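You operate a simulated robot arm through the tools that you are given. There is no shell and no other tool.

You are at the controls of a simulated robot arm. One attempt, no reset.

TASK
Lower the boat to the WASH band, then brake the lift and switch it off.
Fine: lift switch on and brake off before the button is held. Where these are worked on the way, their far stop is far enough and under half their travel is too little: lift switch.

Only the result counts: the job must be done as asked and must still hold three seconds after the hand-in. Knocking over, shifting, dropping, spilling or breaking anything else fails it.

THE ROBOT
A 7-joint arm with a two-finger parallel gripper, fixed in place. Base frame: the origin is at the foot of the arm, x ahead of it, y to its left, z up. Lengths are in mm, angles in rad, forces in N, time in s.
Its first joint turns from -2.897 to 2.897 rad. Payload 1.57 kg.
Tool frame: the origin (TCP) lies between the finger pads and is the grasp point; the fingertips stand 30 mm ahead of it; z points along the fingers, y is the line along which they close. The gripper opens to 80 mm. The fingers are 17 mm wide and 12 mm thick; the gripper's body (40 by 82 mm) begins 80 mm behind the TCP.
Orientation is told as [roll, pitch, yaw] about the base's x, y, z axes, in that order, counted from this pose: with the fingers straight down and closing along the base's y, the tool's x points along the base's -x, its y along +y and its z along -z.

THE INTERFACE
- The arm moves only by the tool send_rows. Its argument "rows" is a list of rows, each an object of numbers (a shift or turn left out is 0, a gripper value left out holds the last): "rx", "ry", "rz": the turn, a rotation vector about the tool's x, y, z in rad; "x", "y", "z": the shift along the tool's x, y, z in mm; "claw": the opening, from 0 (shut) to 1 (fully open). In form: [{"rx": .., "ry": .., "rz": .., "x": .., "y": .., "z": .., "claw": ..}, ...]. A call has 1 to 20 rows; each row shifts and turns the commanded pose from where the row before left it, along the tool's axes as they then stand. A row lasts 0.2 s, in which the tool goes at most 50 mm and 0.15 rad; a call with a longer step from one row to the next is refused whole, and so is a gripper value outside its range. Where a pose cannot be reached the arm comes as near as it can. A force on the tool above 40 N (or 10 N above the force at the start of the call, whichever is more), or a blocked arm, ends the call early, and 0.2 s more pass. The fingers move at their own pace (about 153 mm/s each) and stop on an object; they squeeze with about 37 N. The grip force told is the motor's: it shows also when the fingers shut on nothing. Time passes only in rows, and 0.2 s behind the last, so rows that do not move let the fingers close. It gives the time, the measured TCP pose, the force on the tool (base axes), the opening and the grip force at its end, in the units of the frame above (readings bear some noise), with the torque about the TCP (base axes, N m) and any sound that the robot's microphone picked up.
- Cameras (640 x 400 px; columns grow to the right, rows downward): "scene" is fixed at [221.9, -499.8, 1730.6]; the picture's right is [-0.49, 0.87, 0.00], its down [0.63, 0.35, -0.69] and it looks along [-0.60, -0.33, -0.73] (base axes); focal length 311 px, centre (320, 200). "wrist" rides on the gripper at [72, -7, -122] in the tool frame; the picture's right is [0.09, 1.00, 0.00], its down [-0.84, 0.08, -0.54] and it looks along [-0.54, 0.05, 0.84] (tool axes); focal length 238 px, centre (320, 200). There is no depth. A picture from a camera that has moved, and an enlarged one, comes with that camera's place and axes in the base frame and with its lens.
- snapshot(camera): a new picture of that camera. No time passes.
- enlarge(camera, box): a new picture of the part [left, top, right, bottom] of that camera's present view, enlarged. No time passes.
- close_job(): hands the job in; it is judged then, once.

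Places have to be worked out from the pictures, the camera data and where the tool is seen. Open the gripper and draw the arm clear of the work before you hand the job in, unless the task says otherwise.

The tools are called after ">>>" by a JSON object that holds its "method" and its "body". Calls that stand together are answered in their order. send_rows: Moves the arm, as the interface text tells. Its arguments: {"type":"object","properties":{"rows":{"type":"array"}},"required":["rows"]} The other tools are called the same way: snapshot (camera) takes a picture; enlarge (camera, box) takes an enlarged picture of a part of a camera's view; close_job () hands the job in.

At the start:

```text
clock: 0.0
eef_pos: [-53.2, -456.6, 1478.2]
tool_rot: [-0.001, 0.001, 0.0]
contact_force: [0.1, 0.8, 0.0]
wrist_torque: [0.02, -0.02, 0.0]
finger_gap: 79.8
gripper_force: 0.1
```

scene: 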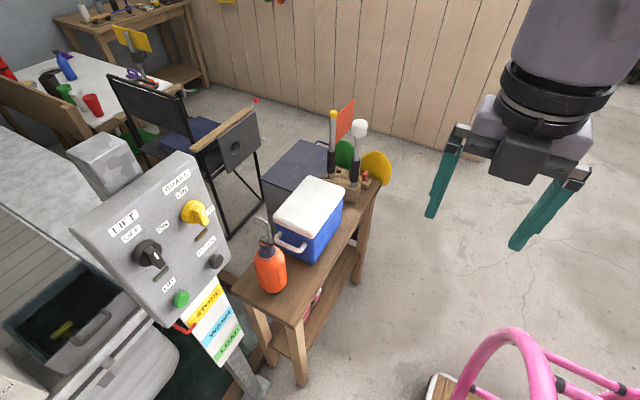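
wrist: 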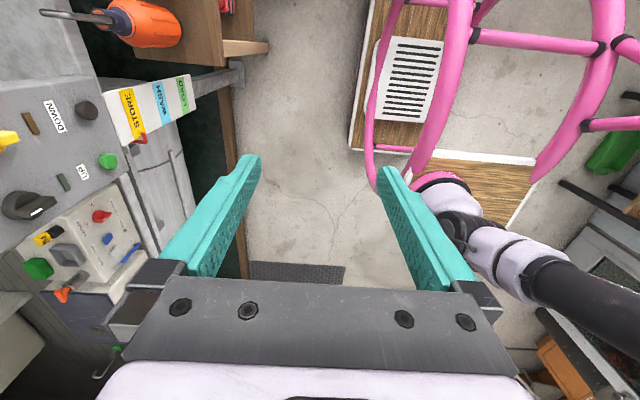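

I start by looking closely at the panel and surroundings from both cameras.

>>> {"method": "enlarge", "body": {"camera": "scene", "box": [60, 140, 260, 370]}}

>>> {"method": "enlarge", "body": {"camera": "wrist", "box": [0, 0, 260, 330]}}

>>> {"method": "enlarge", "body": {"camera": "scene", "box": [220, 80, 420, 220]}}

```text
1.74 times, centred on (160, 255) of scene
camera zoom: at [221.9, -499.8, 1730.6], right [-0.49, 0.87, 0.0], down [0.63, 0.35, -0.69], along [-0.6, -0.33, -0.73], focal length 540 px, centre (598, 104)
```

zoom: 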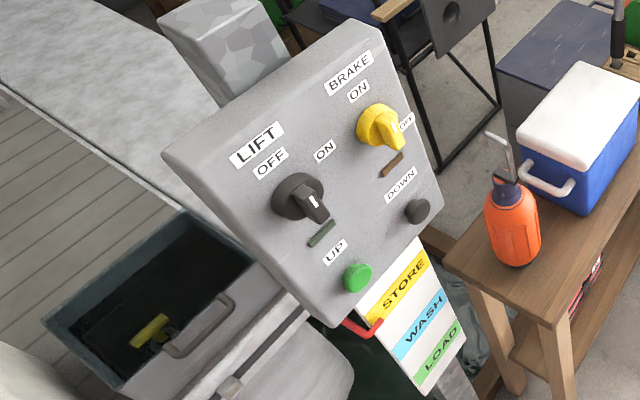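

```text
1.21 times, centred on (130, 165) of wrist
camera zoom: at [-127.5, -463.1, 1599.7], right [-0.09, 1.0, 0.0], down [0.84, 0.08, 0.54], along [0.54, 0.05, -0.84], focal length 289 px, centre (550, 242)
```

zoom: 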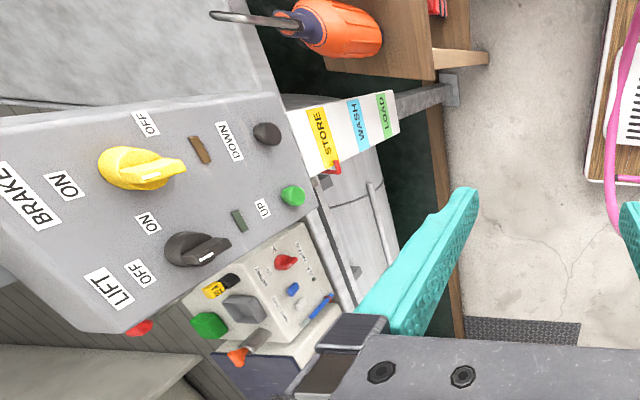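

```text
2.86 times, centred on (320, 150) of scene
camera zoom: at [221.9, -499.8, 1730.6], right [-0.49, 0.87, 0.0], down [0.63, 0.35, -0.69], along [-0.6, -0.33, -0.73], focal length 888 px, centre (320, 343)
```

zoom: 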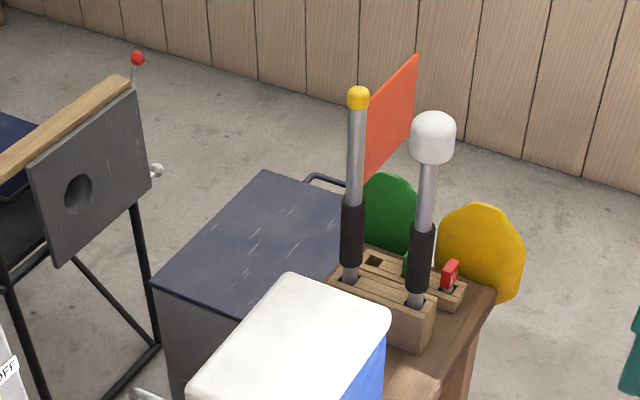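

The panel seems to be a vertical face at about y=-889 with the LIFT knob near (107,-883,1306), the BRAKE knob near (8,-881,1307), DOWN near (8,-878,1143) and UP near (109,-881,1139). I zoom in further to read the knob pointers and the band scale.

>>> {"method": "enlarge", "body": {"camera": "scene", "box": [120, 180, 230, 280]}}

>>> {"method": "enlarge", "body": {"camera": "wrist", "box": [0, 90, 130, 230]}}

>>> {"method": "enlarge", "body": {"camera": "scene", "box": [160, 270, 260, 370]}}

>>> {"method": "enlarge", "body": {"camera": "wrist", "box": [90, 60, 220, 160]}}

```text
4.00 times, centred on (175, 230) of scene
camera zoom: at [221.9, -499.8, 1730.6], right [-0.49, 0.87, 0.0], down [0.63, 0.35, -0.69], along [-0.6, -0.33, -0.73], focal length 1242 px, centre (900, 80)
```

zoom: 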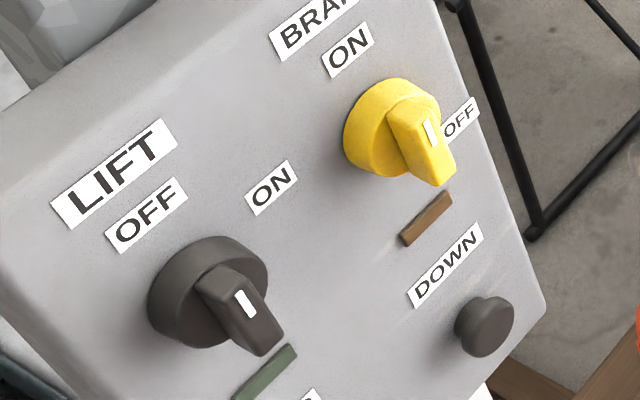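

```text
2.86 times, centred on (65, 160) of wrist
camera zoom: at [-127.5, -463.1, 1599.7], right [-0.09, 1.0, 0.0], down [0.84, 0.08, 0.54], along [0.54, 0.05, -0.84], focal length 681 px, centre (1049, 314)
```

zoom: 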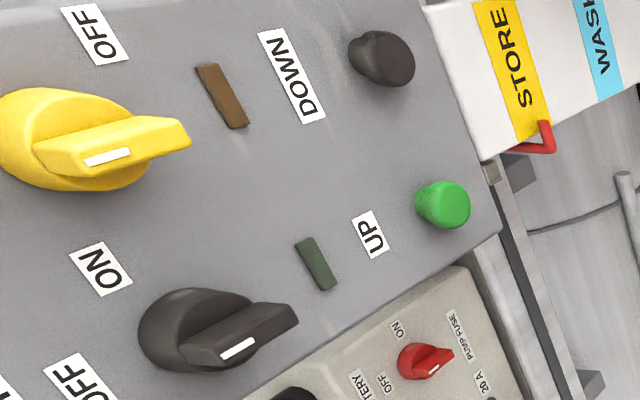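

```text
4.00 times, centred on (210, 320) of scene
camera zoom: at [221.9, -499.8, 1730.6], right [-0.49, 0.87, 0.0], down [0.63, 0.35, -0.69], along [-0.6, -0.33, -0.73], focal length 1242 px, centre (760, -280)
```

zoom: 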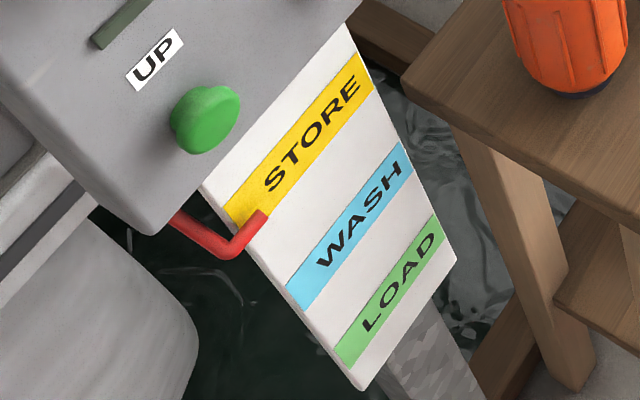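

```text
4.00 times, centred on (155, 110) of wrist
camera zoom: at [-127.5, -463.1, 1599.7], right [-0.09, 1.0, 0.0], down [0.84, 0.08, 0.54], along [0.54, 0.05, -0.84], focal length 953 px, centre (980, 560)
```

zoom: 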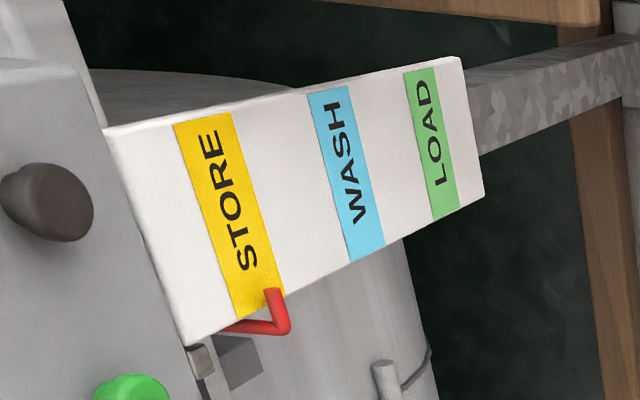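

The LIFT pointer reads as OFF (12 o'clock) while the BRAKE pointer is unclear, and the red pointer is at STORE. I move the tool toward the panel, still well clear of it, and turn it to point horizontally at the panel (-y) so the wrist camera gets a close look.

>>> {"method": "send_rows", "body": {"rows": [{"x": -20, "y": -40}, {"x": -20, "y": -40}, {"x": -20, "y": -40}, {"x": -20, "y": -40}, {"rx": 0.15}, {"rx": 0.15}, {"rx": 0.15}, {"rx": 0.15}, {"rx": 0.15}, {"rx": 0.15}, {"rx": 0.15}, {"rx": 0.15}, {"rx": 0.15}, {"rx": 0.15}, {"rx": 0.0708}]}}

>>> {"method": "snapshot", "body": {"camera": "wrist"}}

>>> {"method": "snapshot", "body": {"camera": "scene"}}

```text
clock: 3.2
eef_pos: [25.7, -616.2, 1477.1]
tool_rot: [-1.57, 0.0, -0.003]
contact_force: [0.3, 0.1, -0.4]
wrist_torque: [0.0, -0.02, 0.02]
finger_gap: 80.1
gripper_force: 0.1
```

```text
taken
camera wrist: at [-48.2, -493.9, 1484.1], right [-0.09, 0.0, -1.0], down [0.84, 0.54, -0.08], along [0.54, -0.84, -0.05], focal length 238 px, centre (320, 200)
```

wrist: 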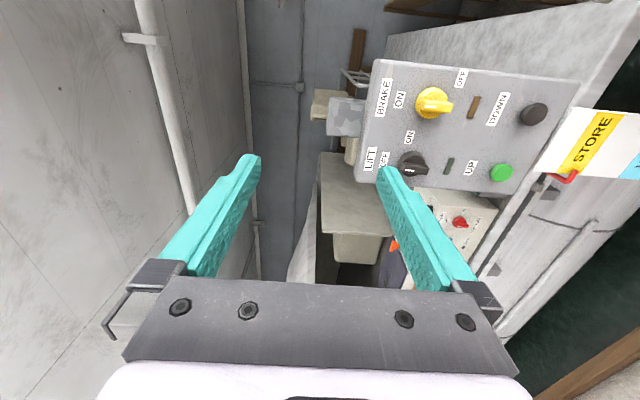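

```text
taken
```

scene: 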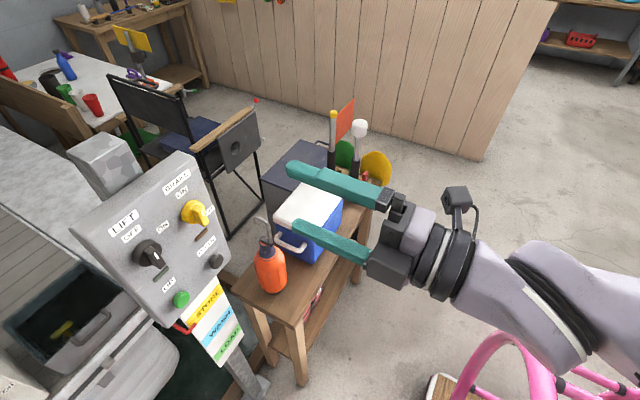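

The tool is horizontal and the panel is visible; I zoom in on it.

>>> {"method": "enlarge", "body": {"camera": "wrist", "box": [350, 50, 500, 200]}}

>>> {"method": "enlarge", "body": {"camera": "wrist", "box": [440, 60, 640, 200]}}

```text
2.67 times, centred on (425, 125) of wrist
camera zoom: at [-48.2, -493.9, 1484.1], right [-0.09, 0.0, -1.0], down [0.84, 0.54, -0.08], along [0.54, -0.84, -0.05], focal length 636 px, centre (40, 400)
```

zoom: 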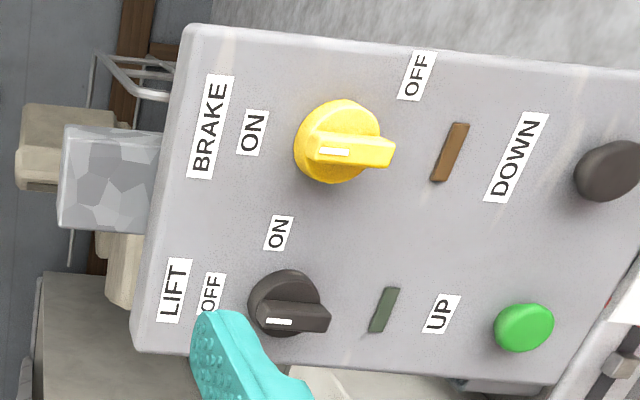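

```text
2.86 times, centred on (540, 130) of wrist
camera zoom: at [-48.2, -493.9, 1484.1], right [-0.09, 0.0, -1.0], down [0.84, 0.54, -0.08], along [0.54, -0.84, -0.05], focal length 681 px, centre (-309, 400)
```

zoom: 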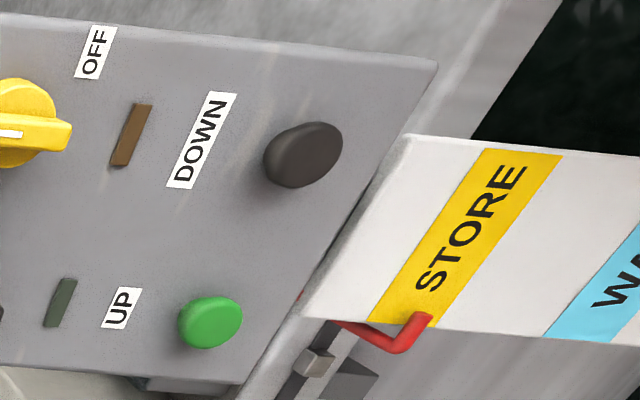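

Both handles are vertical: LIFT is at OFF and BRAKE is at ON, each needing a clockwise turn to its other label (about 75° and about 135°). I roll the gripper so the fingers close horizontally and line up in front of the LIFT knob, bar centre judged at about (109,-853,1310).

>>> {"method": "send_rows", "body": {"rows": [{"rz": -0.15, "claw": 0.55}, {"rz": -0.15}, {"rz": -0.15}, {"rz": -0.15}, {"rz": -0.15}, {"rz": -0.15}, {"rz": -0.15}, {"rz": -0.15}, {"rz": -0.15}, {"rz": -0.15}, {"rz": -0.0708}, {"x": -33.4, "y": -16.6}, {"x": -33.4, "y": -16.6}, {"x": -33.4, "y": -16.6}, {"x": -33.4, "y": -16.6}, {"x": -33.4, "y": -16.6}, {"z": 35}, {"z": 35}]}}

>>> {"method": "snapshot", "body": {"camera": "wrist"}}

>>> {"method": "snapshot", "body": {"camera": "scene"}}

```text
clock: 7.0
eef_pos: [107.5, -687.2, 1310.5]
tool_rot: [-2.508, 1.569, -0.939]
contact_force: [0.4, 0.8, 0.2]
wrist_torque: [-0.03, 0.01, 0.02]
finger_gap: 44.0
gripper_force: 0.0
```

```text
taken
camera wrist: at [112.8, -564.2, 1381.0], right [-1.0, 0.0, 0.09], down [-0.08, 0.54, -0.84], along [-0.05, -0.84, -0.54], focal length 238 px, centre (320, 200)
```

wrist: 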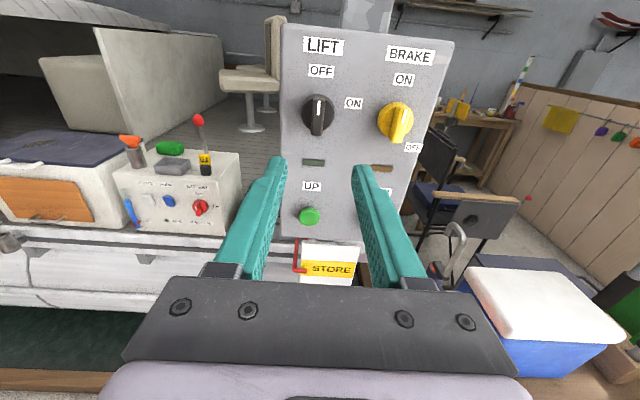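

```text
taken
```

scene: 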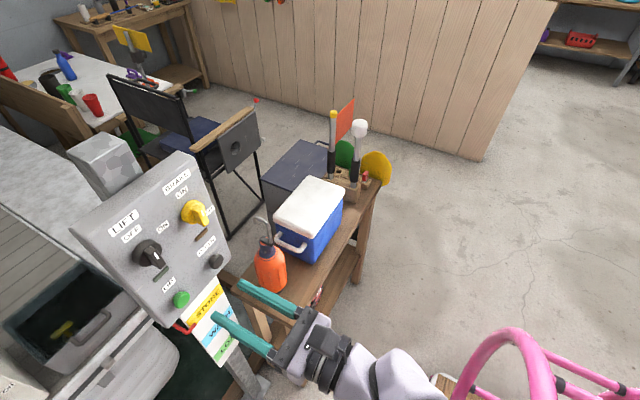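

A frontal view now; I zoom on it to refine the knob and button positions.

>>> {"method": "enlarge", "body": {"camera": "wrist", "box": [270, 20, 460, 150]}}

>>> {"method": "enlarge", "body": {"camera": "wrist", "box": [280, 140, 440, 290]}}

```text
3.08 times, centred on (365, 85) of wrist
camera zoom: at [112.8, -564.2, 1381.0], right [-1.0, 0.0, 0.09], down [-0.08, 0.54, -0.84], along [-0.05, -0.84, -0.54], focal length 733 px, centre (182, 554)
```

zoom: 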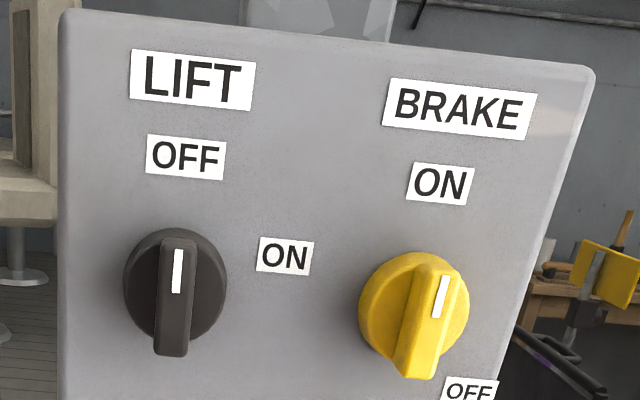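

```text
2.67 times, centred on (360, 215) of wrist
camera zoom: at [112.8, -564.2, 1381.0], right [-1.0, 0.0, 0.09], down [-0.08, 0.54, -0.84], along [-0.05, -0.84, -0.54], focal length 636 px, centre (213, 160)
```

zoom: 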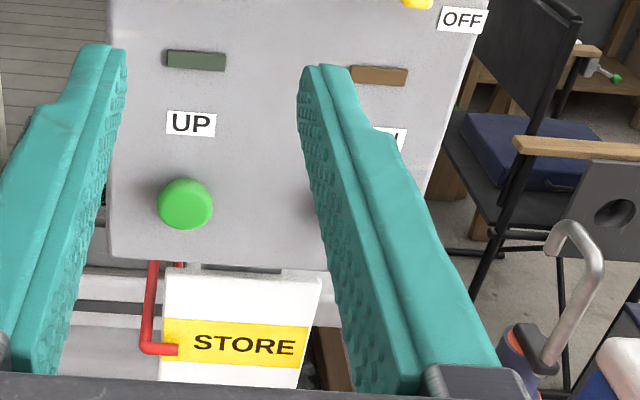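

LIFT bar is centred at about (109, -853, 1311), right ahead of the TCP. I advance until the fingertips straddle the bar, stopping short of the knob disc.

>>> {"method": "send_rows", "body": {"rows": [{"y": -1.5, "z": 36}, {"z": 36}, {"z": 36}, {"z": 20}, {"z": 10}, {}]}}

>>> {"method": "snapshot", "body": {"camera": "wrist"}}

>>> {"method": "enlarge", "body": {"camera": "scene", "box": [100, 190, 240, 310]}}

```text
clock: 8.4
eef_pos: [109.3, -824.9, 1312.5]
tool_rot: [-1.378, 1.572, 0.192]
contact_force: [-0.3, 0.2, 0.5]
wrist_torque: [0.01, -0.01, 0.0]
finger_gap: 44.2
gripper_force: 0.0
```

```text
taken
camera wrist: at [115.5, -703.4, 1383.2], right [-1.0, 0.0, 0.09], down [-0.08, 0.54, -0.84], along [-0.05, -0.84, -0.54], focal length 238 px, centre (320, 200)
```

wrist: 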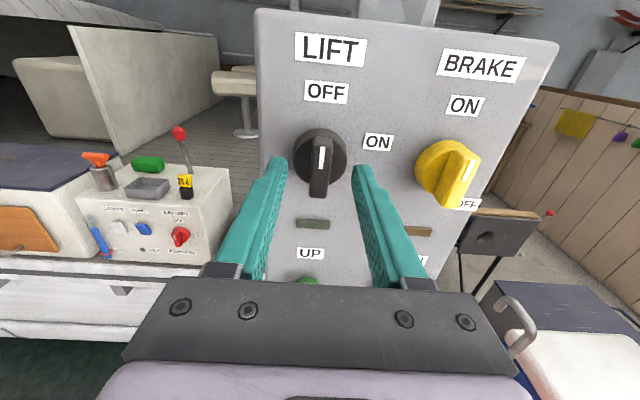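

```text
3.33 times, centred on (170, 250) of scene
camera zoom: at [221.9, -499.8, 1730.6], right [-0.49, 0.87, 0.0], down [0.63, 0.35, -0.69], along [-0.6, -0.33, -0.73], focal length 1035 px, centre (820, 33)
```

zoom: 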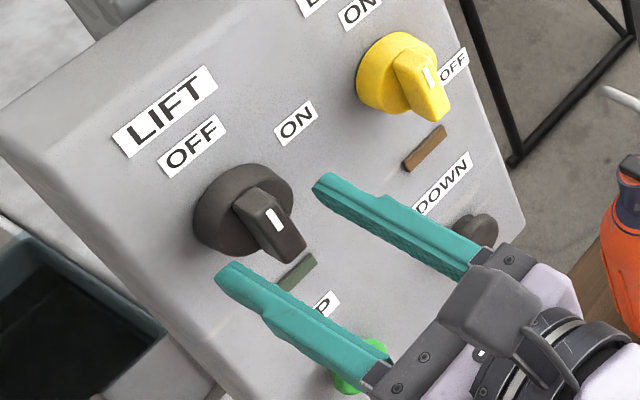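

The fingertips are level with the bar front and centred on it. I advance another 11 mm and close on the bar.

>>> {"method": "send_rows", "body": {"rows": [{"y": 0.3, "z": 6}, {"z": 5}, {}, {"claw": 0}, {}, {}, {}]}}

>>> {"method": "snapshot", "body": {"camera": "wrist"}}

>>> {"method": "enlarge", "body": {"camera": "scene", "box": [100, 190, 240, 310]}}

```text
clock: 10.0
eef_pos: [108.8, -836.0, 1311.2]
tool_rot: [-1.05, 1.569, 0.518]
contact_force: [-3.5, -1.9, -1.8]
wrist_torque: [0.08, -0.02, -0.03]
finger_gap: 13.6
gripper_force: 30.4
```

```text
taken
camera wrist: at [115.3, -713.6, 1383.1], right [-1.0, 0.0, 0.09], down [-0.08, 0.54, -0.84], along [-0.05, -0.84, -0.54], focal length 238 px, centre (320, 200)
```

wrist: 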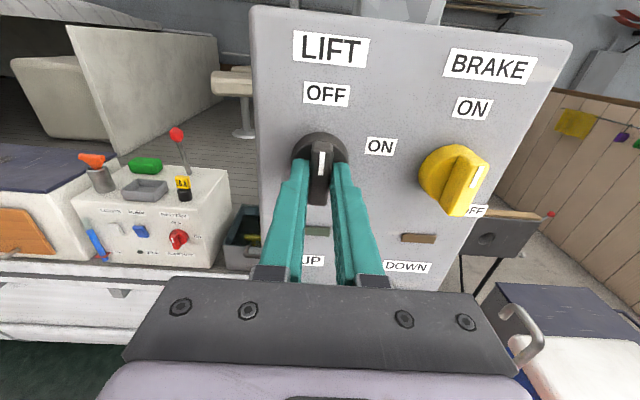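

```text
3.33 times, centred on (170, 250) of scene
camera zoom: at [221.9, -499.8, 1730.6], right [-0.49, 0.87, 0.0], down [0.63, 0.35, -0.69], along [-0.6, -0.33, -0.73], focal length 1035 px, centre (820, 33)
```

zoom: 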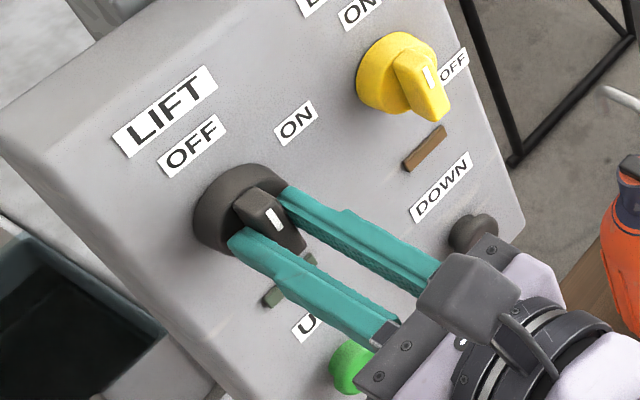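

The bar is gripped (13.6 mm). I turn it clockwise (+rz) in modest steps while watching torque.

>>> {"method": "send_rows", "body": {"rows": [{"rz": 0.1}, {"rz": 0.1}, {"rz": 0.1}, {"rz": 0.1}, {"rz": 0.1}, {"rz": 0.1}, {"rz": 0.1}, {"rz": 0.1}, {"rz": 0.1}]}}

>>> {"method": "snapshot", "body": {"camera": "wrist"}}

>>> {"method": "enlarge", "body": {"camera": "scene", "box": [100, 190, 240, 310]}}

```text
clock: 12.0
eef_pos: [109.8, -836.2, 1310.0]
tool_rot: [-1.57, 0.667, 0.002]
contact_force: [-7.9, 7.1, -12.2]
wrist_torque: [-0.11, 0.04, -0.12]
finger_gap: 13.8
gripper_force: 30.5
```

```text
taken
camera wrist: at [55.4, -713.6, 1360.7], right [-0.69, 0.0, -0.72], down [0.61, 0.54, -0.58], along [0.39, -0.84, -0.38], focal length 238 px, centre (320, 200)
```

wrist: 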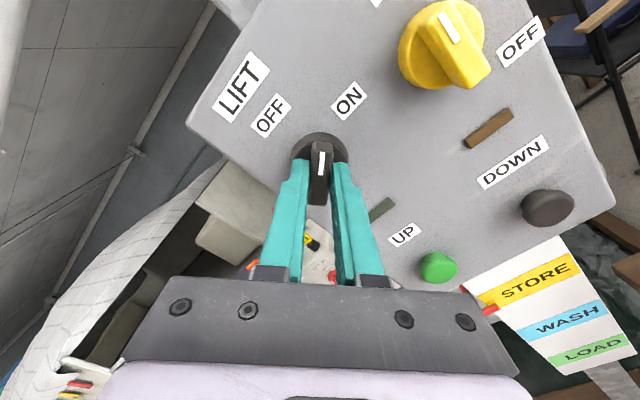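

```text
3.33 times, centred on (170, 250) of scene
camera zoom: at [221.9, -499.8, 1730.6], right [-0.49, 0.87, 0.0], down [0.63, 0.35, -0.69], along [-0.6, -0.33, -0.73], focal length 1035 px, centre (820, 33)
```

zoom: 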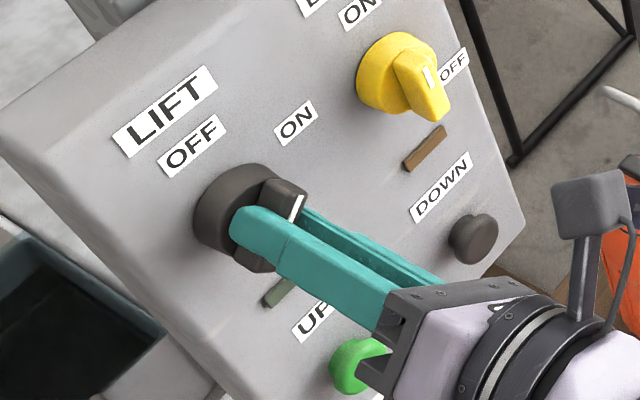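

The knob has followed about 52° with the pointer moving to ON and no sign of a stop. I continue in small steps.

>>> {"method": "send_rows", "body": {"rows": [{"rz": 0.08, "y": 0.4}, {"rz": 0.08}, {"rz": 0.08}, {"rz": 0.08}, {"rz": 0.06}]}}

>>> {"method": "enlarge", "body": {"camera": "wrist", "box": [220, 50, 440, 230]}}

>>> {"method": "enlarge", "body": {"camera": "scene", "box": [100, 190, 240, 310]}}

```text
clock: 13.2
eef_pos: [108.6, -835.9, 1311.5]
tool_rot: [-1.568, 0.287, -0.002]
contact_force: [-11.8, 10.2, -14.0]
wrist_torque: [0.39, 0.07, 0.47]
finger_gap: 14.0
gripper_force: 30.0
```

```text
2.22 times, centred on (330, 140) of wrist
camera zoom: at [40.6, -713.5, 1337.2], right [-0.37, 0.0, -0.93], down [0.78, 0.54, -0.31], along [0.5, -0.84, -0.2], focal length 530 px, centre (298, 333)
```

zoom: 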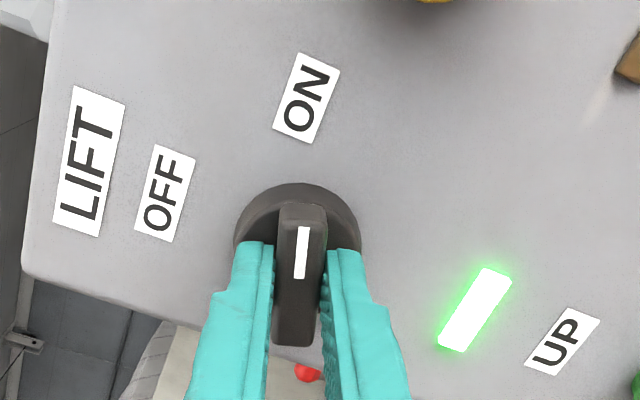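

```text
3.33 times, centred on (170, 250) of scene
camera zoom: at [221.9, -499.8, 1730.6], right [-0.49, 0.87, 0.0], down [0.63, 0.35, -0.69], along [-0.6, -0.33, -0.73], focal length 1035 px, centre (820, 33)
```

zoom: 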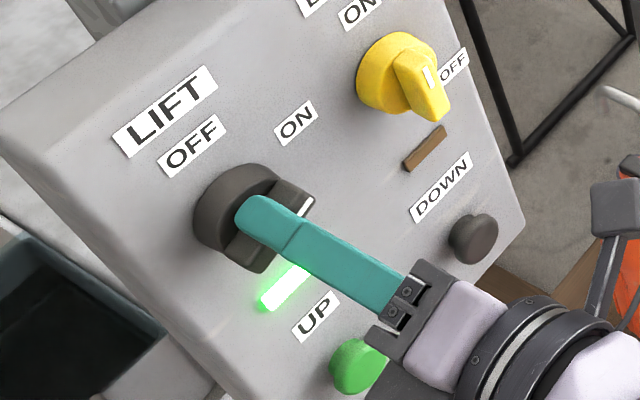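

The green lamp lights and the pointer is aimed at ON. I nudge slightly further to feel for the stop, then open and back out.

>>> {"method": "send_rows", "body": {"rows": [{"rz": 0.05}, {"rz": 0.05}, {}]}}

>>> {"method": "enlarge", "body": {"camera": "wrist", "box": [220, 50, 440, 230]}}

```text
clock: 14.0
eef_pos: [107.7, -836.7, 1310.3]
tool_rot: [-1.569, 0.188, 0.0]
contact_force: [-8.4, 9.3, -14.0]
wrist_torque: [0.11, -0.01, -0.93]
finger_gap: 13.7
gripper_force: 30.0
```

```text
2.22 times, centred on (330, 140) of wrist
camera zoom: at [38.1, -713.6, 1330.3], right [-0.28, 0.0, -0.96], down [0.81, 0.54, -0.23], along [0.52, -0.84, -0.15], focal length 530 px, centre (298, 333)
```

zoom: 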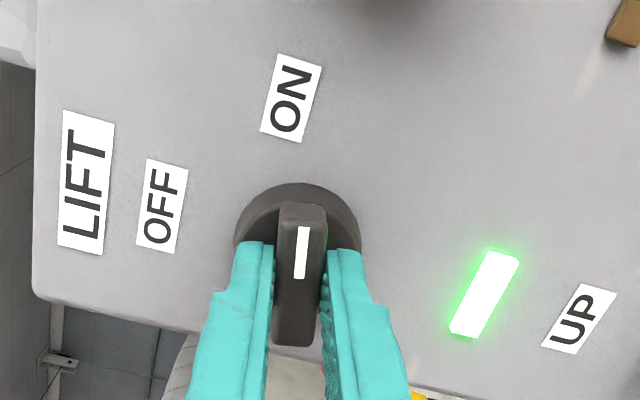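

LIFT is on at 79°. I open, back straight out, roll the gripper back so the fingers close horizontally, and move over to the BRAKE knob, judged at (9, -851, 1311).

>>> {"method": "send_rows", "body": {"rows": [{"claw": 0.55}, {}, {}, {"z": -25}, {"z": -30}, {"rz": -0.15}, {"rz": -0.15}, {"rz": -0.15}, {"rz": -0.15}, {"rz": -0.15}, {"rz": -0.15}, {"rz": -0.15}, {"rz": -0.15}, {"rz": -0.15}, {"rz": -0.0328}, {"y": 33}, {"y": 33}, {"y": 33}, {}]}}

>>> {"method": "snapshot", "body": {"camera": "wrist"}}

>>> {"method": "enlarge", "body": {"camera": "scene", "box": [100, 170, 260, 310]}}

```text
clock: 18.0
eef_pos: [9.9, -780.9, 1309.3]
tool_rot: [1.367, 1.568, 2.937]
contact_force: [-0.4, 0.4, -0.5]
wrist_torque: [0.03, 0.0, -0.02]
finger_gap: 44.1
gripper_force: 0.1
```

```text
taken
camera wrist: at [15.8, -658.4, 1381.0], right [-1.0, 0.0, 0.09], down [-0.08, 0.54, -0.84], along [-0.05, -0.84, -0.54], focal length 238 px, centre (320, 200)
```

wrist: 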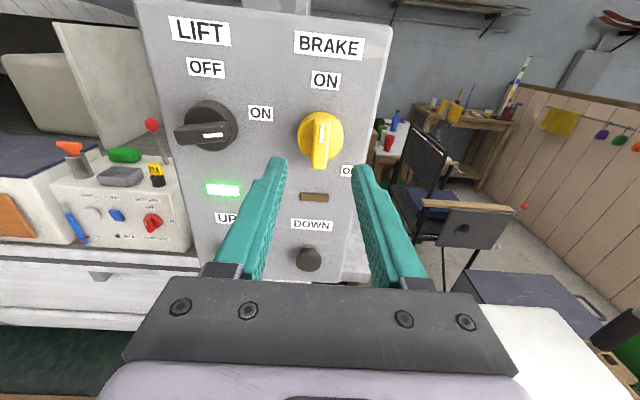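

```text
2.86 times, centred on (180, 240) of scene
camera zoom: at [221.9, -499.8, 1730.6], right [-0.49, 0.87, 0.0], down [0.63, 0.35, -0.69], along [-0.6, -0.33, -0.73], focal length 888 px, centre (720, 86)
```

zoom: 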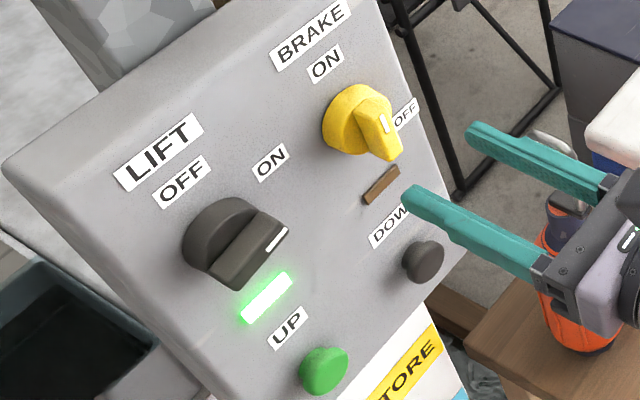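

Bar is centred ahead of the TCP. I advance to the same depth and close on the brake handle.

>>> {"method": "send_rows", "body": {"rows": [{"x": 1.5, "z": 25}, {"z": 20}, {"z": 10}, {}, {"claw": 0}, {}, {}, {}]}}

>>> {"method": "snapshot", "body": {"camera": "wrist"}}

```text
clock: 19.8
eef_pos: [9.7, -836.4, 1311.5]
tool_rot: [1.194, 1.569, 2.765]
contact_force: [-3.5, -2.5, -1.9]
wrist_torque: [-0.11, -0.09, -0.05]
finger_gap: 13.9
gripper_force: 30.1
```

```text
taken
camera wrist: at [15.5, -713.6, 1382.7], right [-1.0, 0.0, 0.09], down [-0.08, 0.54, -0.84], along [-0.05, -0.84, -0.54], focal length 238 px, centre (320, 200)
```

wrist: 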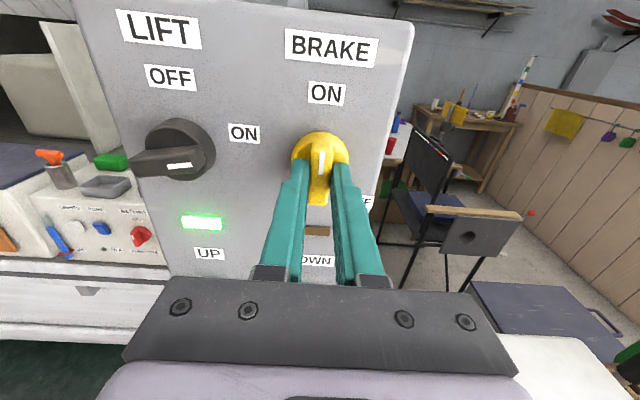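

Gripped at 13.9 mm. I turn the brake clockwise in steps, first 1.2 rad.

>>> {"method": "send_rows", "body": {"rows": [{"rz": 0.1}, {"rz": 0.1}, {"rz": 0.1}, {"rz": 0.1}, {"rz": 0.1}, {"rz": 0.1}, {"rz": 0.1}, {"rz": 0.1}, {"rz": 0.1}, {"rz": 0.1}, {"rz": 0.1}, {"rz": 0.1}]}}

>>> {"method": "snapshot", "body": {"camera": "wrist"}}

>>> {"method": "snapshot", "body": {"camera": "scene"}}

```text
clock: 22.4
eef_pos: [8.6, -836.1, 1310.5]
tool_rot: [-1.567, 0.371, -0.001]
contact_force: [-13.6, 6.4, -28.3]
wrist_torque: [0.6, 0.06, 0.3]
finger_gap: 14.1
gripper_force: 30.1
```

```text
taken
camera wrist: at [-56.6, -713.5, 1342.8], right [-0.45, 0.0, -0.9], down [0.75, 0.54, -0.37], along [0.48, -0.84, -0.24], focal length 238 px, centre (320, 200)
```

wrist: 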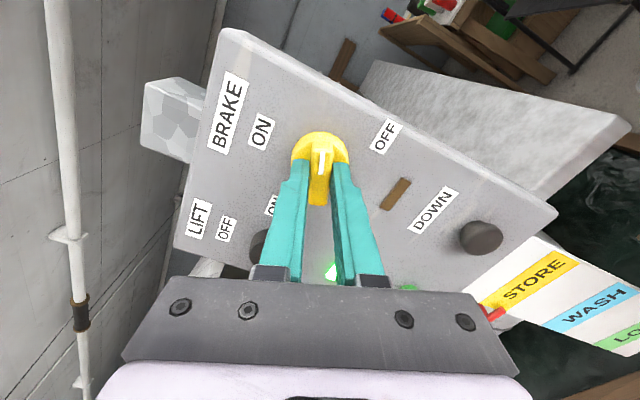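

```text
taken
```

scene: 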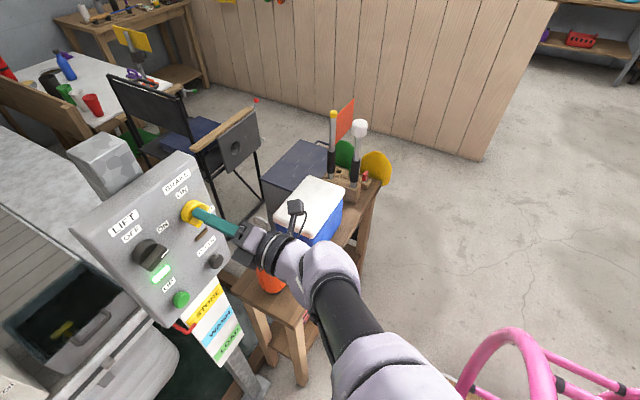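

The knob follows (69° so far), but the side force of -28 N in z tells me my turning axis is a little above the knob's. I correct about 1.5 mm down and keep turning.

>>> {"method": "send_rows", "body": {"rows": [{"y": 1.5}, {"rz": 0.1}, {"rz": 0.1}, {"rz": 0.1}, {"rz": 0.1}, {}]}}

```text
clock: 23.8
eef_pos: [9.8, -834.8, 1310.4]
tool_rot: [-1.569, -0.03, -0.002]
contact_force: [-11.8, 12.0, -23.7]
wrist_torque: [0.16, 0.63, 0.02]
finger_gap: 14.0
gripper_force: 30.6
```

Still a downward push of 24 N, so I shift another 1.5 mm down and continue toward OFF.

>>> {"method": "send_rows", "body": {"rows": [{"y": 1.5, "z": -0.5}, {"rz": 0.1}, {"rz": 0.1}, {"rz": 0.1}, {"rz": 0.1}, {"rz": 0.1}, {}]}}

>>> {"method": "snapshot", "body": {"camera": "wrist"}}

>>> {"method": "enlarge", "body": {"camera": "scene", "box": [100, 170, 260, 310]}}

```text
clock: 25.4
eef_pos: [11.0, -836.7, 1310.8]
tool_rot: [-1.571, -0.528, 0.001]
contact_force: [-2.8, -0.2, -6.4]
wrist_torque: [0.13, 1.83, 0.41]
finger_gap: 25.3
gripper_force: 36.3
```

```text
taken
camera wrist: at [-56.0, -713.9, 1279.3], right [0.42, 0.0, -0.91], down [0.76, 0.54, 0.35], along [0.49, -0.84, 0.23], focal length 238 px, centre (320, 200)
```

wrist: 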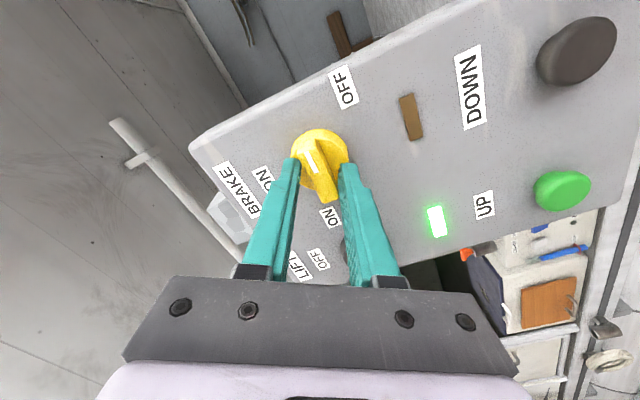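

```text
2.86 times, centred on (180, 240) of scene
camera zoom: at [221.9, -499.8, 1730.6], right [-0.49, 0.87, 0.0], down [0.63, 0.35, -0.69], along [-0.6, -0.33, -0.73], focal length 888 px, centre (720, 86)
```

zoom: 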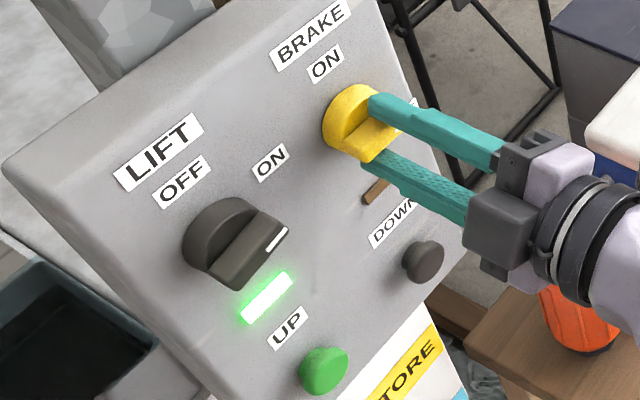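

The fingers have been prised open (25 mm) with 1.8 N m, so the knob resisted part-way. I look closely at its actual angle before doing more.

>>> {"method": "enlarge", "body": {"camera": "wrist", "box": [220, 50, 440, 230]}}

>>> {"method": "enlarge", "body": {"camera": "scene", "box": [170, 180, 240, 240]}}

```text
2.22 times, centred on (330, 140) of wrist
camera zoom: at [-56.0, -713.9, 1279.3], right [0.42, 0.0, -0.91], down [0.76, 0.54, 0.35], along [0.49, -0.84, 0.23], focal length 530 px, centre (298, 333)
```

zoom: 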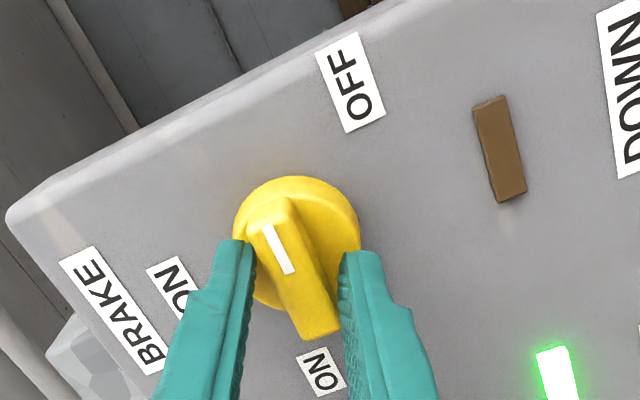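

```text
6.67 times, centred on (205, 210) of scene
camera zoom: at [221.9, -499.8, 1730.6], right [-0.49, 0.87, 0.0], down [0.63, 0.35, -0.69], along [-0.6, -0.33, -0.73], focal length 2071 px, centre (1087, 133)
```

zoom: 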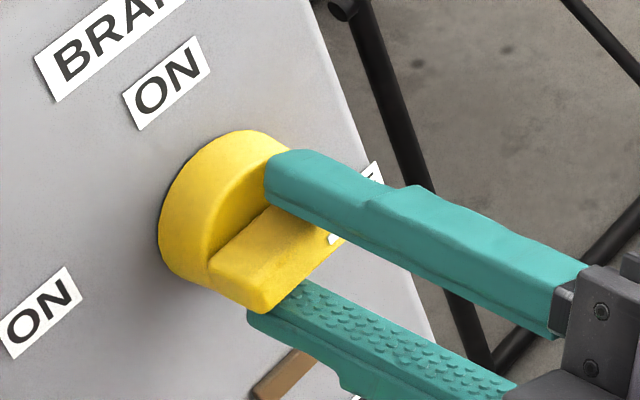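

The white line back-projects to about 93° (horizontal, pointing to the OFF side), so the brake has hit its stop at roughly 90°; the fingers then just pried. I open, back out and look at the knob.

>>> {"method": "send_rows", "body": {"rows": [{"claw": 0.6}, {}, {}, {"z": -25}, {"z": -35}, {"z": -35}, {}]}}

>>> {"method": "enlarge", "body": {"camera": "scene", "box": [120, 170, 240, 270]}}

>>> {"method": "snapshot", "body": {"camera": "wrist"}}

```text
clock: 27.0
eef_pos: [9.1, -739.5, 1308.5]
tool_rot: [-1.571, -0.53, 0.001]
contact_force: [0.0, 0.5, 0.3]
wrist_torque: [0.0, -0.02, 0.02]
finger_gap: 48.0
gripper_force: 0.1
```

```text
4.00 times, centred on (180, 220) of scene
camera zoom: at [221.9, -499.8, 1730.6], right [-0.49, 0.87, 0.0], down [0.63, 0.35, -0.69], along [-0.6, -0.33, -0.73], focal length 1242 px, centre (880, 120)
```

zoom: 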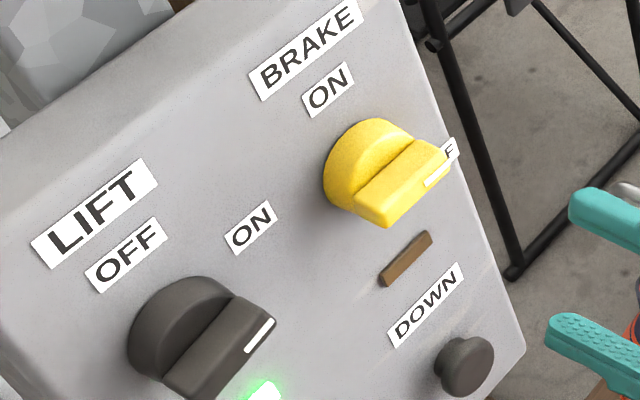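

```text
taken
camera wrist: at [-57.1, -617.1, 1278.4], right [0.42, 0.0, -0.91], down [0.76, 0.54, 0.35], along [0.49, -0.84, 0.23], focal length 238 px, centre (320, 200)
```

wrist: 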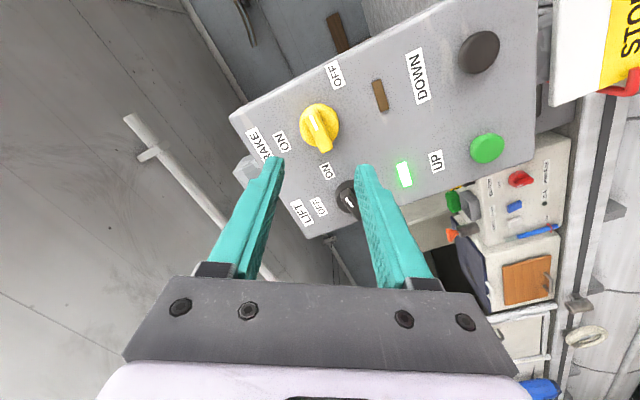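

Brake now sits horizontally at OFF and LIFT at ON. DOWN is at about (9.5,-872,1144), and I judge the orange bottle's top near (-75,-798,1130), so I'll come in with the fingers shut, camera side up and tilted 0.4 rad downward to keep the gripper body above the bottle. First I re-roll, tilt and lower while retreating.

>>> {"method": "send_rows", "body": {"rows": [{"rz": -0.15, "claw": 0}, {"rz": -0.15}, {"rz": -0.15}, {"rz": -0.15}, {"rz": -0.15}, {"rz": -0.15}, {"rz": -0.15}, {"rz": -0.15}, {"rz": -0.15}, {"rz": -0.15}, {"rz": -0.15}, {"rz": -0.15}, {"rz": -0.15}, {"rz": -0.15}, {"ry": -0.1333}, {"ry": -0.1333}, {"ry": -0.1334}, {"x": -33.6}, {"x": -33.6}, {"x": -33.6}]}}

>>> {"method": "snapshot", "body": {"camera": "wrist"}}

>>> {"method": "snapshot", "body": {"camera": "scene"}}

```text
clock: 31.2
eef_pos: [11.3, -700.7, 1216.6]
tool_rot: [0.004, 1.172, 1.574]
contact_force: [-0.7, -0.5, -0.8]
wrist_torque: [0.01, 0.03, 0.0]
finger_gap: 0.0
gripper_force: 21.4
```

```text
taken
camera wrist: at [16.4, -616.2, 1330.9], right [-1.0, -0.04, 0.09], down [-0.08, 0.83, -0.56], along [-0.05, -0.56, -0.82], focal length 238 px, centre (320, 200)
```

wrist: 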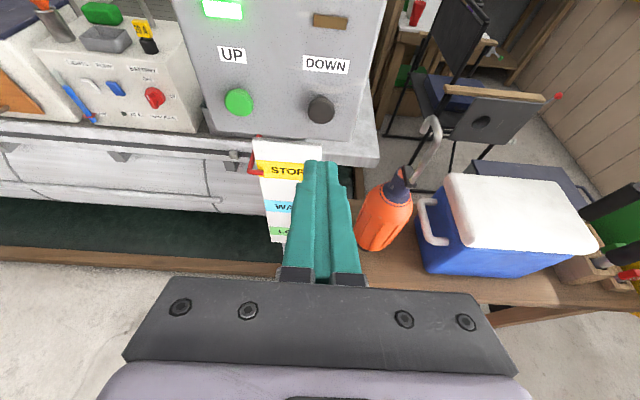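

```text
taken
```

scene: 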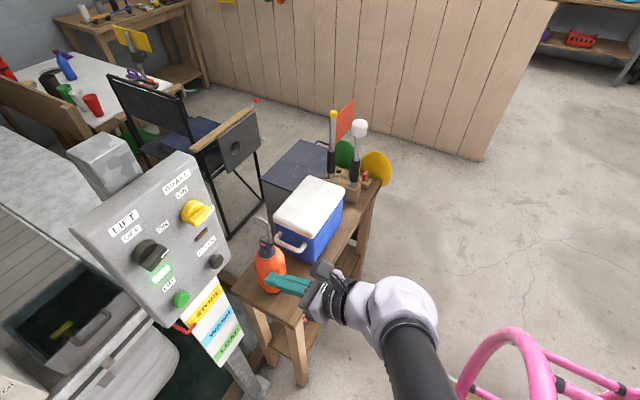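

Good view of DOWN; it back-projects to about (9.5,-873,1148), and the bottle stays about 50 mm to the side of the finger path. I advance 130 mm along the finger axis, stopping about 25 mm short.

>>> {"method": "send_rows", "body": {"rows": [{"x": 2, "y": 0.9, "z": 35}, {"x": 1.9, "y": 0.9, "z": 35}, {"z": 35}, {"z": 25}, {}]}}

>>> {"method": "snapshot", "body": {"camera": "wrist"}}

>>> {"method": "enlarge", "body": {"camera": "scene", "box": [140, 220, 300, 380]}}

```text
clock: 32.4
eef_pos: [8.2, -823.9, 1169.3]
tool_rot: [0.001, 1.171, 1.57]
contact_force: [-0.4, -0.3, -0.6]
wrist_torque: [-0.01, 0.0, 0.02]
finger_gap: 0.0
gripper_force: 21.5
```

```text
taken
camera wrist: at [13.8, -737.9, 1282.9], right [-1.0, -0.04, 0.08], down [-0.08, 0.83, -0.56], along [-0.05, -0.56, -0.82], focal length 238 px, centre (320, 200)
```

wrist: 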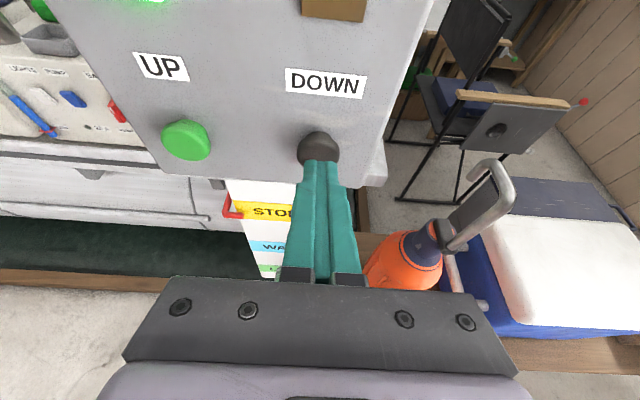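

```text
2.50 times, centred on (220, 300) of scene
camera zoom: at [221.9, -499.8, 1730.6], right [-0.49, 0.87, 0.0], down [0.63, 0.35, -0.69], along [-0.6, -0.33, -0.73], focal length 776 px, centre (570, -50)
```

zoom: 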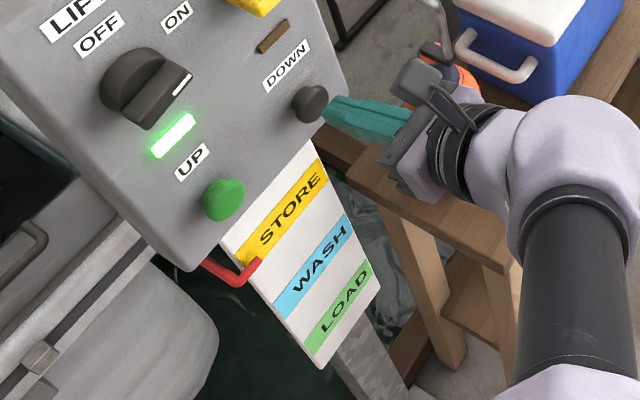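

Aligned on DOWN with the scale fully visible to the scene camera. I creep forward to touch and press the button.

>>> {"method": "send_rows", "body": {"rows": [{"z": 7}, {"z": 5}, {"z": 3}]}}

>>> {"method": "enlarge", "body": {"camera": "scene", "box": [140, 220, 300, 380]}}

```text
clock: 33.2
eef_pos: [7.3, -836.9, 1163.8]
tool_rot: [0.001, 1.169, 1.573]
contact_force: [0.5, 0.9, 0.4]
wrist_torque: [-0.06, -0.02, 0.01]
finger_gap: 0.0
gripper_force: 21.3
```

```text
2.50 times, centred on (220, 300) of scene
camera zoom: at [221.9, -499.8, 1730.6], right [-0.49, 0.87, 0.0], down [0.63, 0.35, -0.69], along [-0.6, -0.33, -0.73], focal length 776 px, centre (570, -50)
```

zoom: 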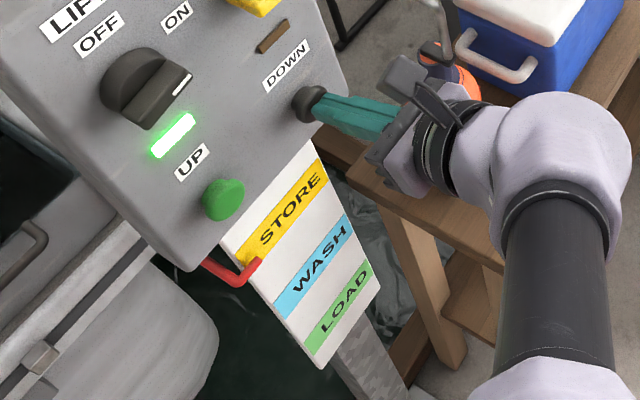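

No contact yet (force about zero), so I keep creeping.

>>> {"method": "send_rows", "body": {"rows": [{"z": 2}, {"z": 2}]}}

>>> {"method": "enlarge", "body": {"camera": "scene", "box": [140, 220, 300, 380]}}

```text
clock: 33.8
eef_pos: [7.1, -840.5, 1162.2]
tool_rot: [0.001, 1.171, 1.569]
contact_force: [-0.7, 3.1, 1.3]
wrist_torque: [0.0, 0.02, -0.05]
finger_gap: 0.0
gripper_force: 21.6
```

```text
2.50 times, centred on (220, 300) of scene
camera zoom: at [221.9, -499.8, 1730.6], right [-0.49, 0.87, 0.0], down [0.63, 0.35, -0.69], along [-0.6, -0.33, -0.73], focal length 776 px, centre (570, -50)
```

zoom: 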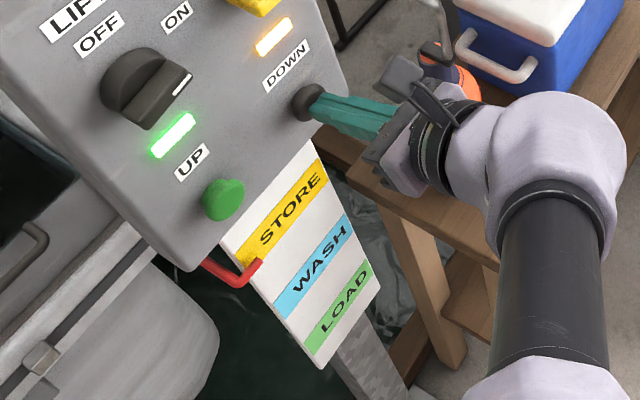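

The amber lamp is lit, so DOWN is now pressed (3 N). I hold with a slight extra press and watch the pointer.

>>> {"method": "send_rows", "body": {"rows": [{"z": 1}, {}, {}]}}

>>> {"method": "enlarge", "body": {"camera": "scene", "box": [140, 220, 300, 380]}}

```text
clock: 34.6
eef_pos: [9.0, -840.5, 1160.9]
tool_rot: [0.002, 1.171, 1.573]
contact_force: [0.0, 3.3, 1.7]
wrist_torque: [-0.04, -0.01, 0.03]
finger_gap: 0.1
gripper_force: 21.8
```

```text
2.50 times, centred on (220, 300) of scene
camera zoom: at [221.9, -499.8, 1730.6], right [-0.49, 0.87, 0.0], down [0.63, 0.35, -0.69], along [-0.6, -0.33, -0.73], focal length 776 px, centre (570, -50)
```

zoom: 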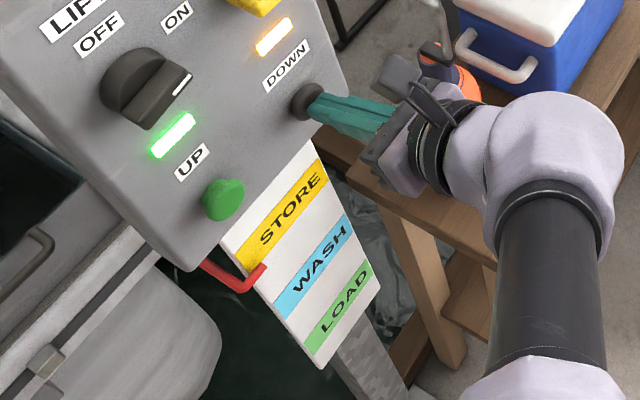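

The pointer is moving down slowly (and the boat with it). I keep holding for another second and look again with more zoom.

>>> {"method": "send_rows", "body": {"rows": [{}, {}, {}, {}]}}

>>> {"method": "enlarge", "body": {"camera": "scene", "box": [180, 270, 260, 370]}}

```text
clock: 35.6
eef_pos: [8.2, -840.4, 1161.5]
tool_rot: [0.001, 1.172, 1.572]
contact_force: [0.2, 3.9, 0.6]
wrist_torque: [-0.02, 0.01, 0.02]
finger_gap: 0.2
gripper_force: 21.2
```

```text
4.00 times, centred on (220, 320) of scene
camera zoom: at [221.9, -499.8, 1730.6], right [-0.49, 0.87, 0.0], down [0.63, 0.35, -0.69], along [-0.6, -0.33, -0.73], focal length 1242 px, centre (720, -280)
```

zoom: 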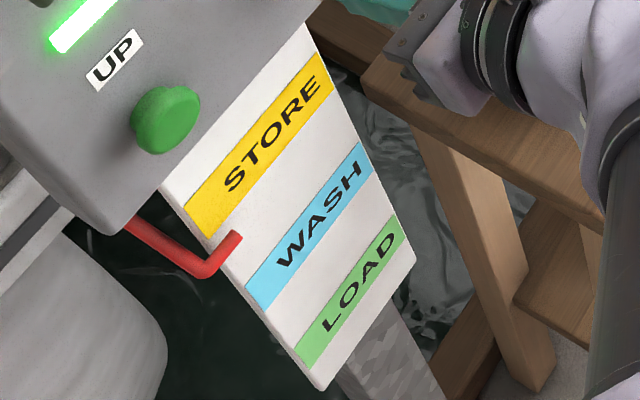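

The pointer is between STORE and WASH. I check it from the wrist camera too, since parallax between pointer and plate matters.

>>> {"method": "enlarge", "body": {"camera": "wrist", "box": [200, 130, 340, 290]}}

>>> {"method": "snapshot", "body": {"camera": "wrist"}}

```text
2.50 times, centred on (270, 210) of wrist
camera zoom: at [14.4, -756.0, 1274.8], right [-1.0, -0.04, 0.09], down [-0.08, 0.83, -0.56], along [-0.05, -0.56, -0.82], focal length 596 px, centre (445, 175)
```

zoom: 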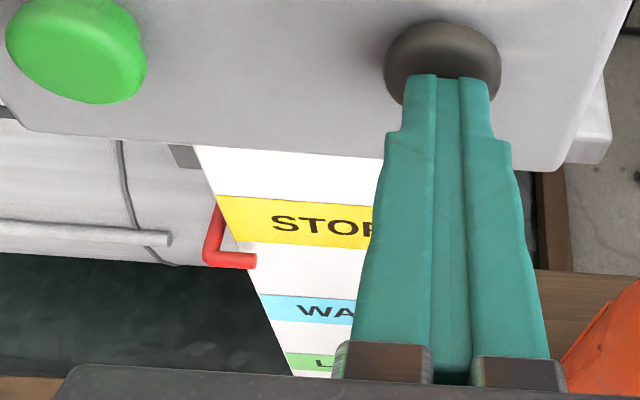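

```text
taken
camera wrist: at [14.4, -756.0, 1274.8], right [-1.0, -0.04, 0.09], down [-0.08, 0.83, -0.56], along [-0.05, -0.56, -0.82], focal length 238 px, centre (320, 200)
```

wrist: 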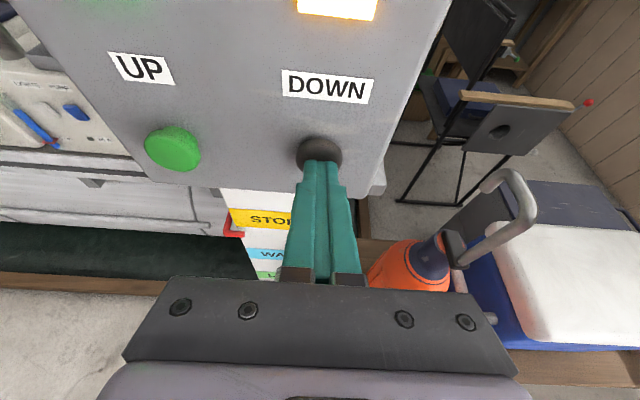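

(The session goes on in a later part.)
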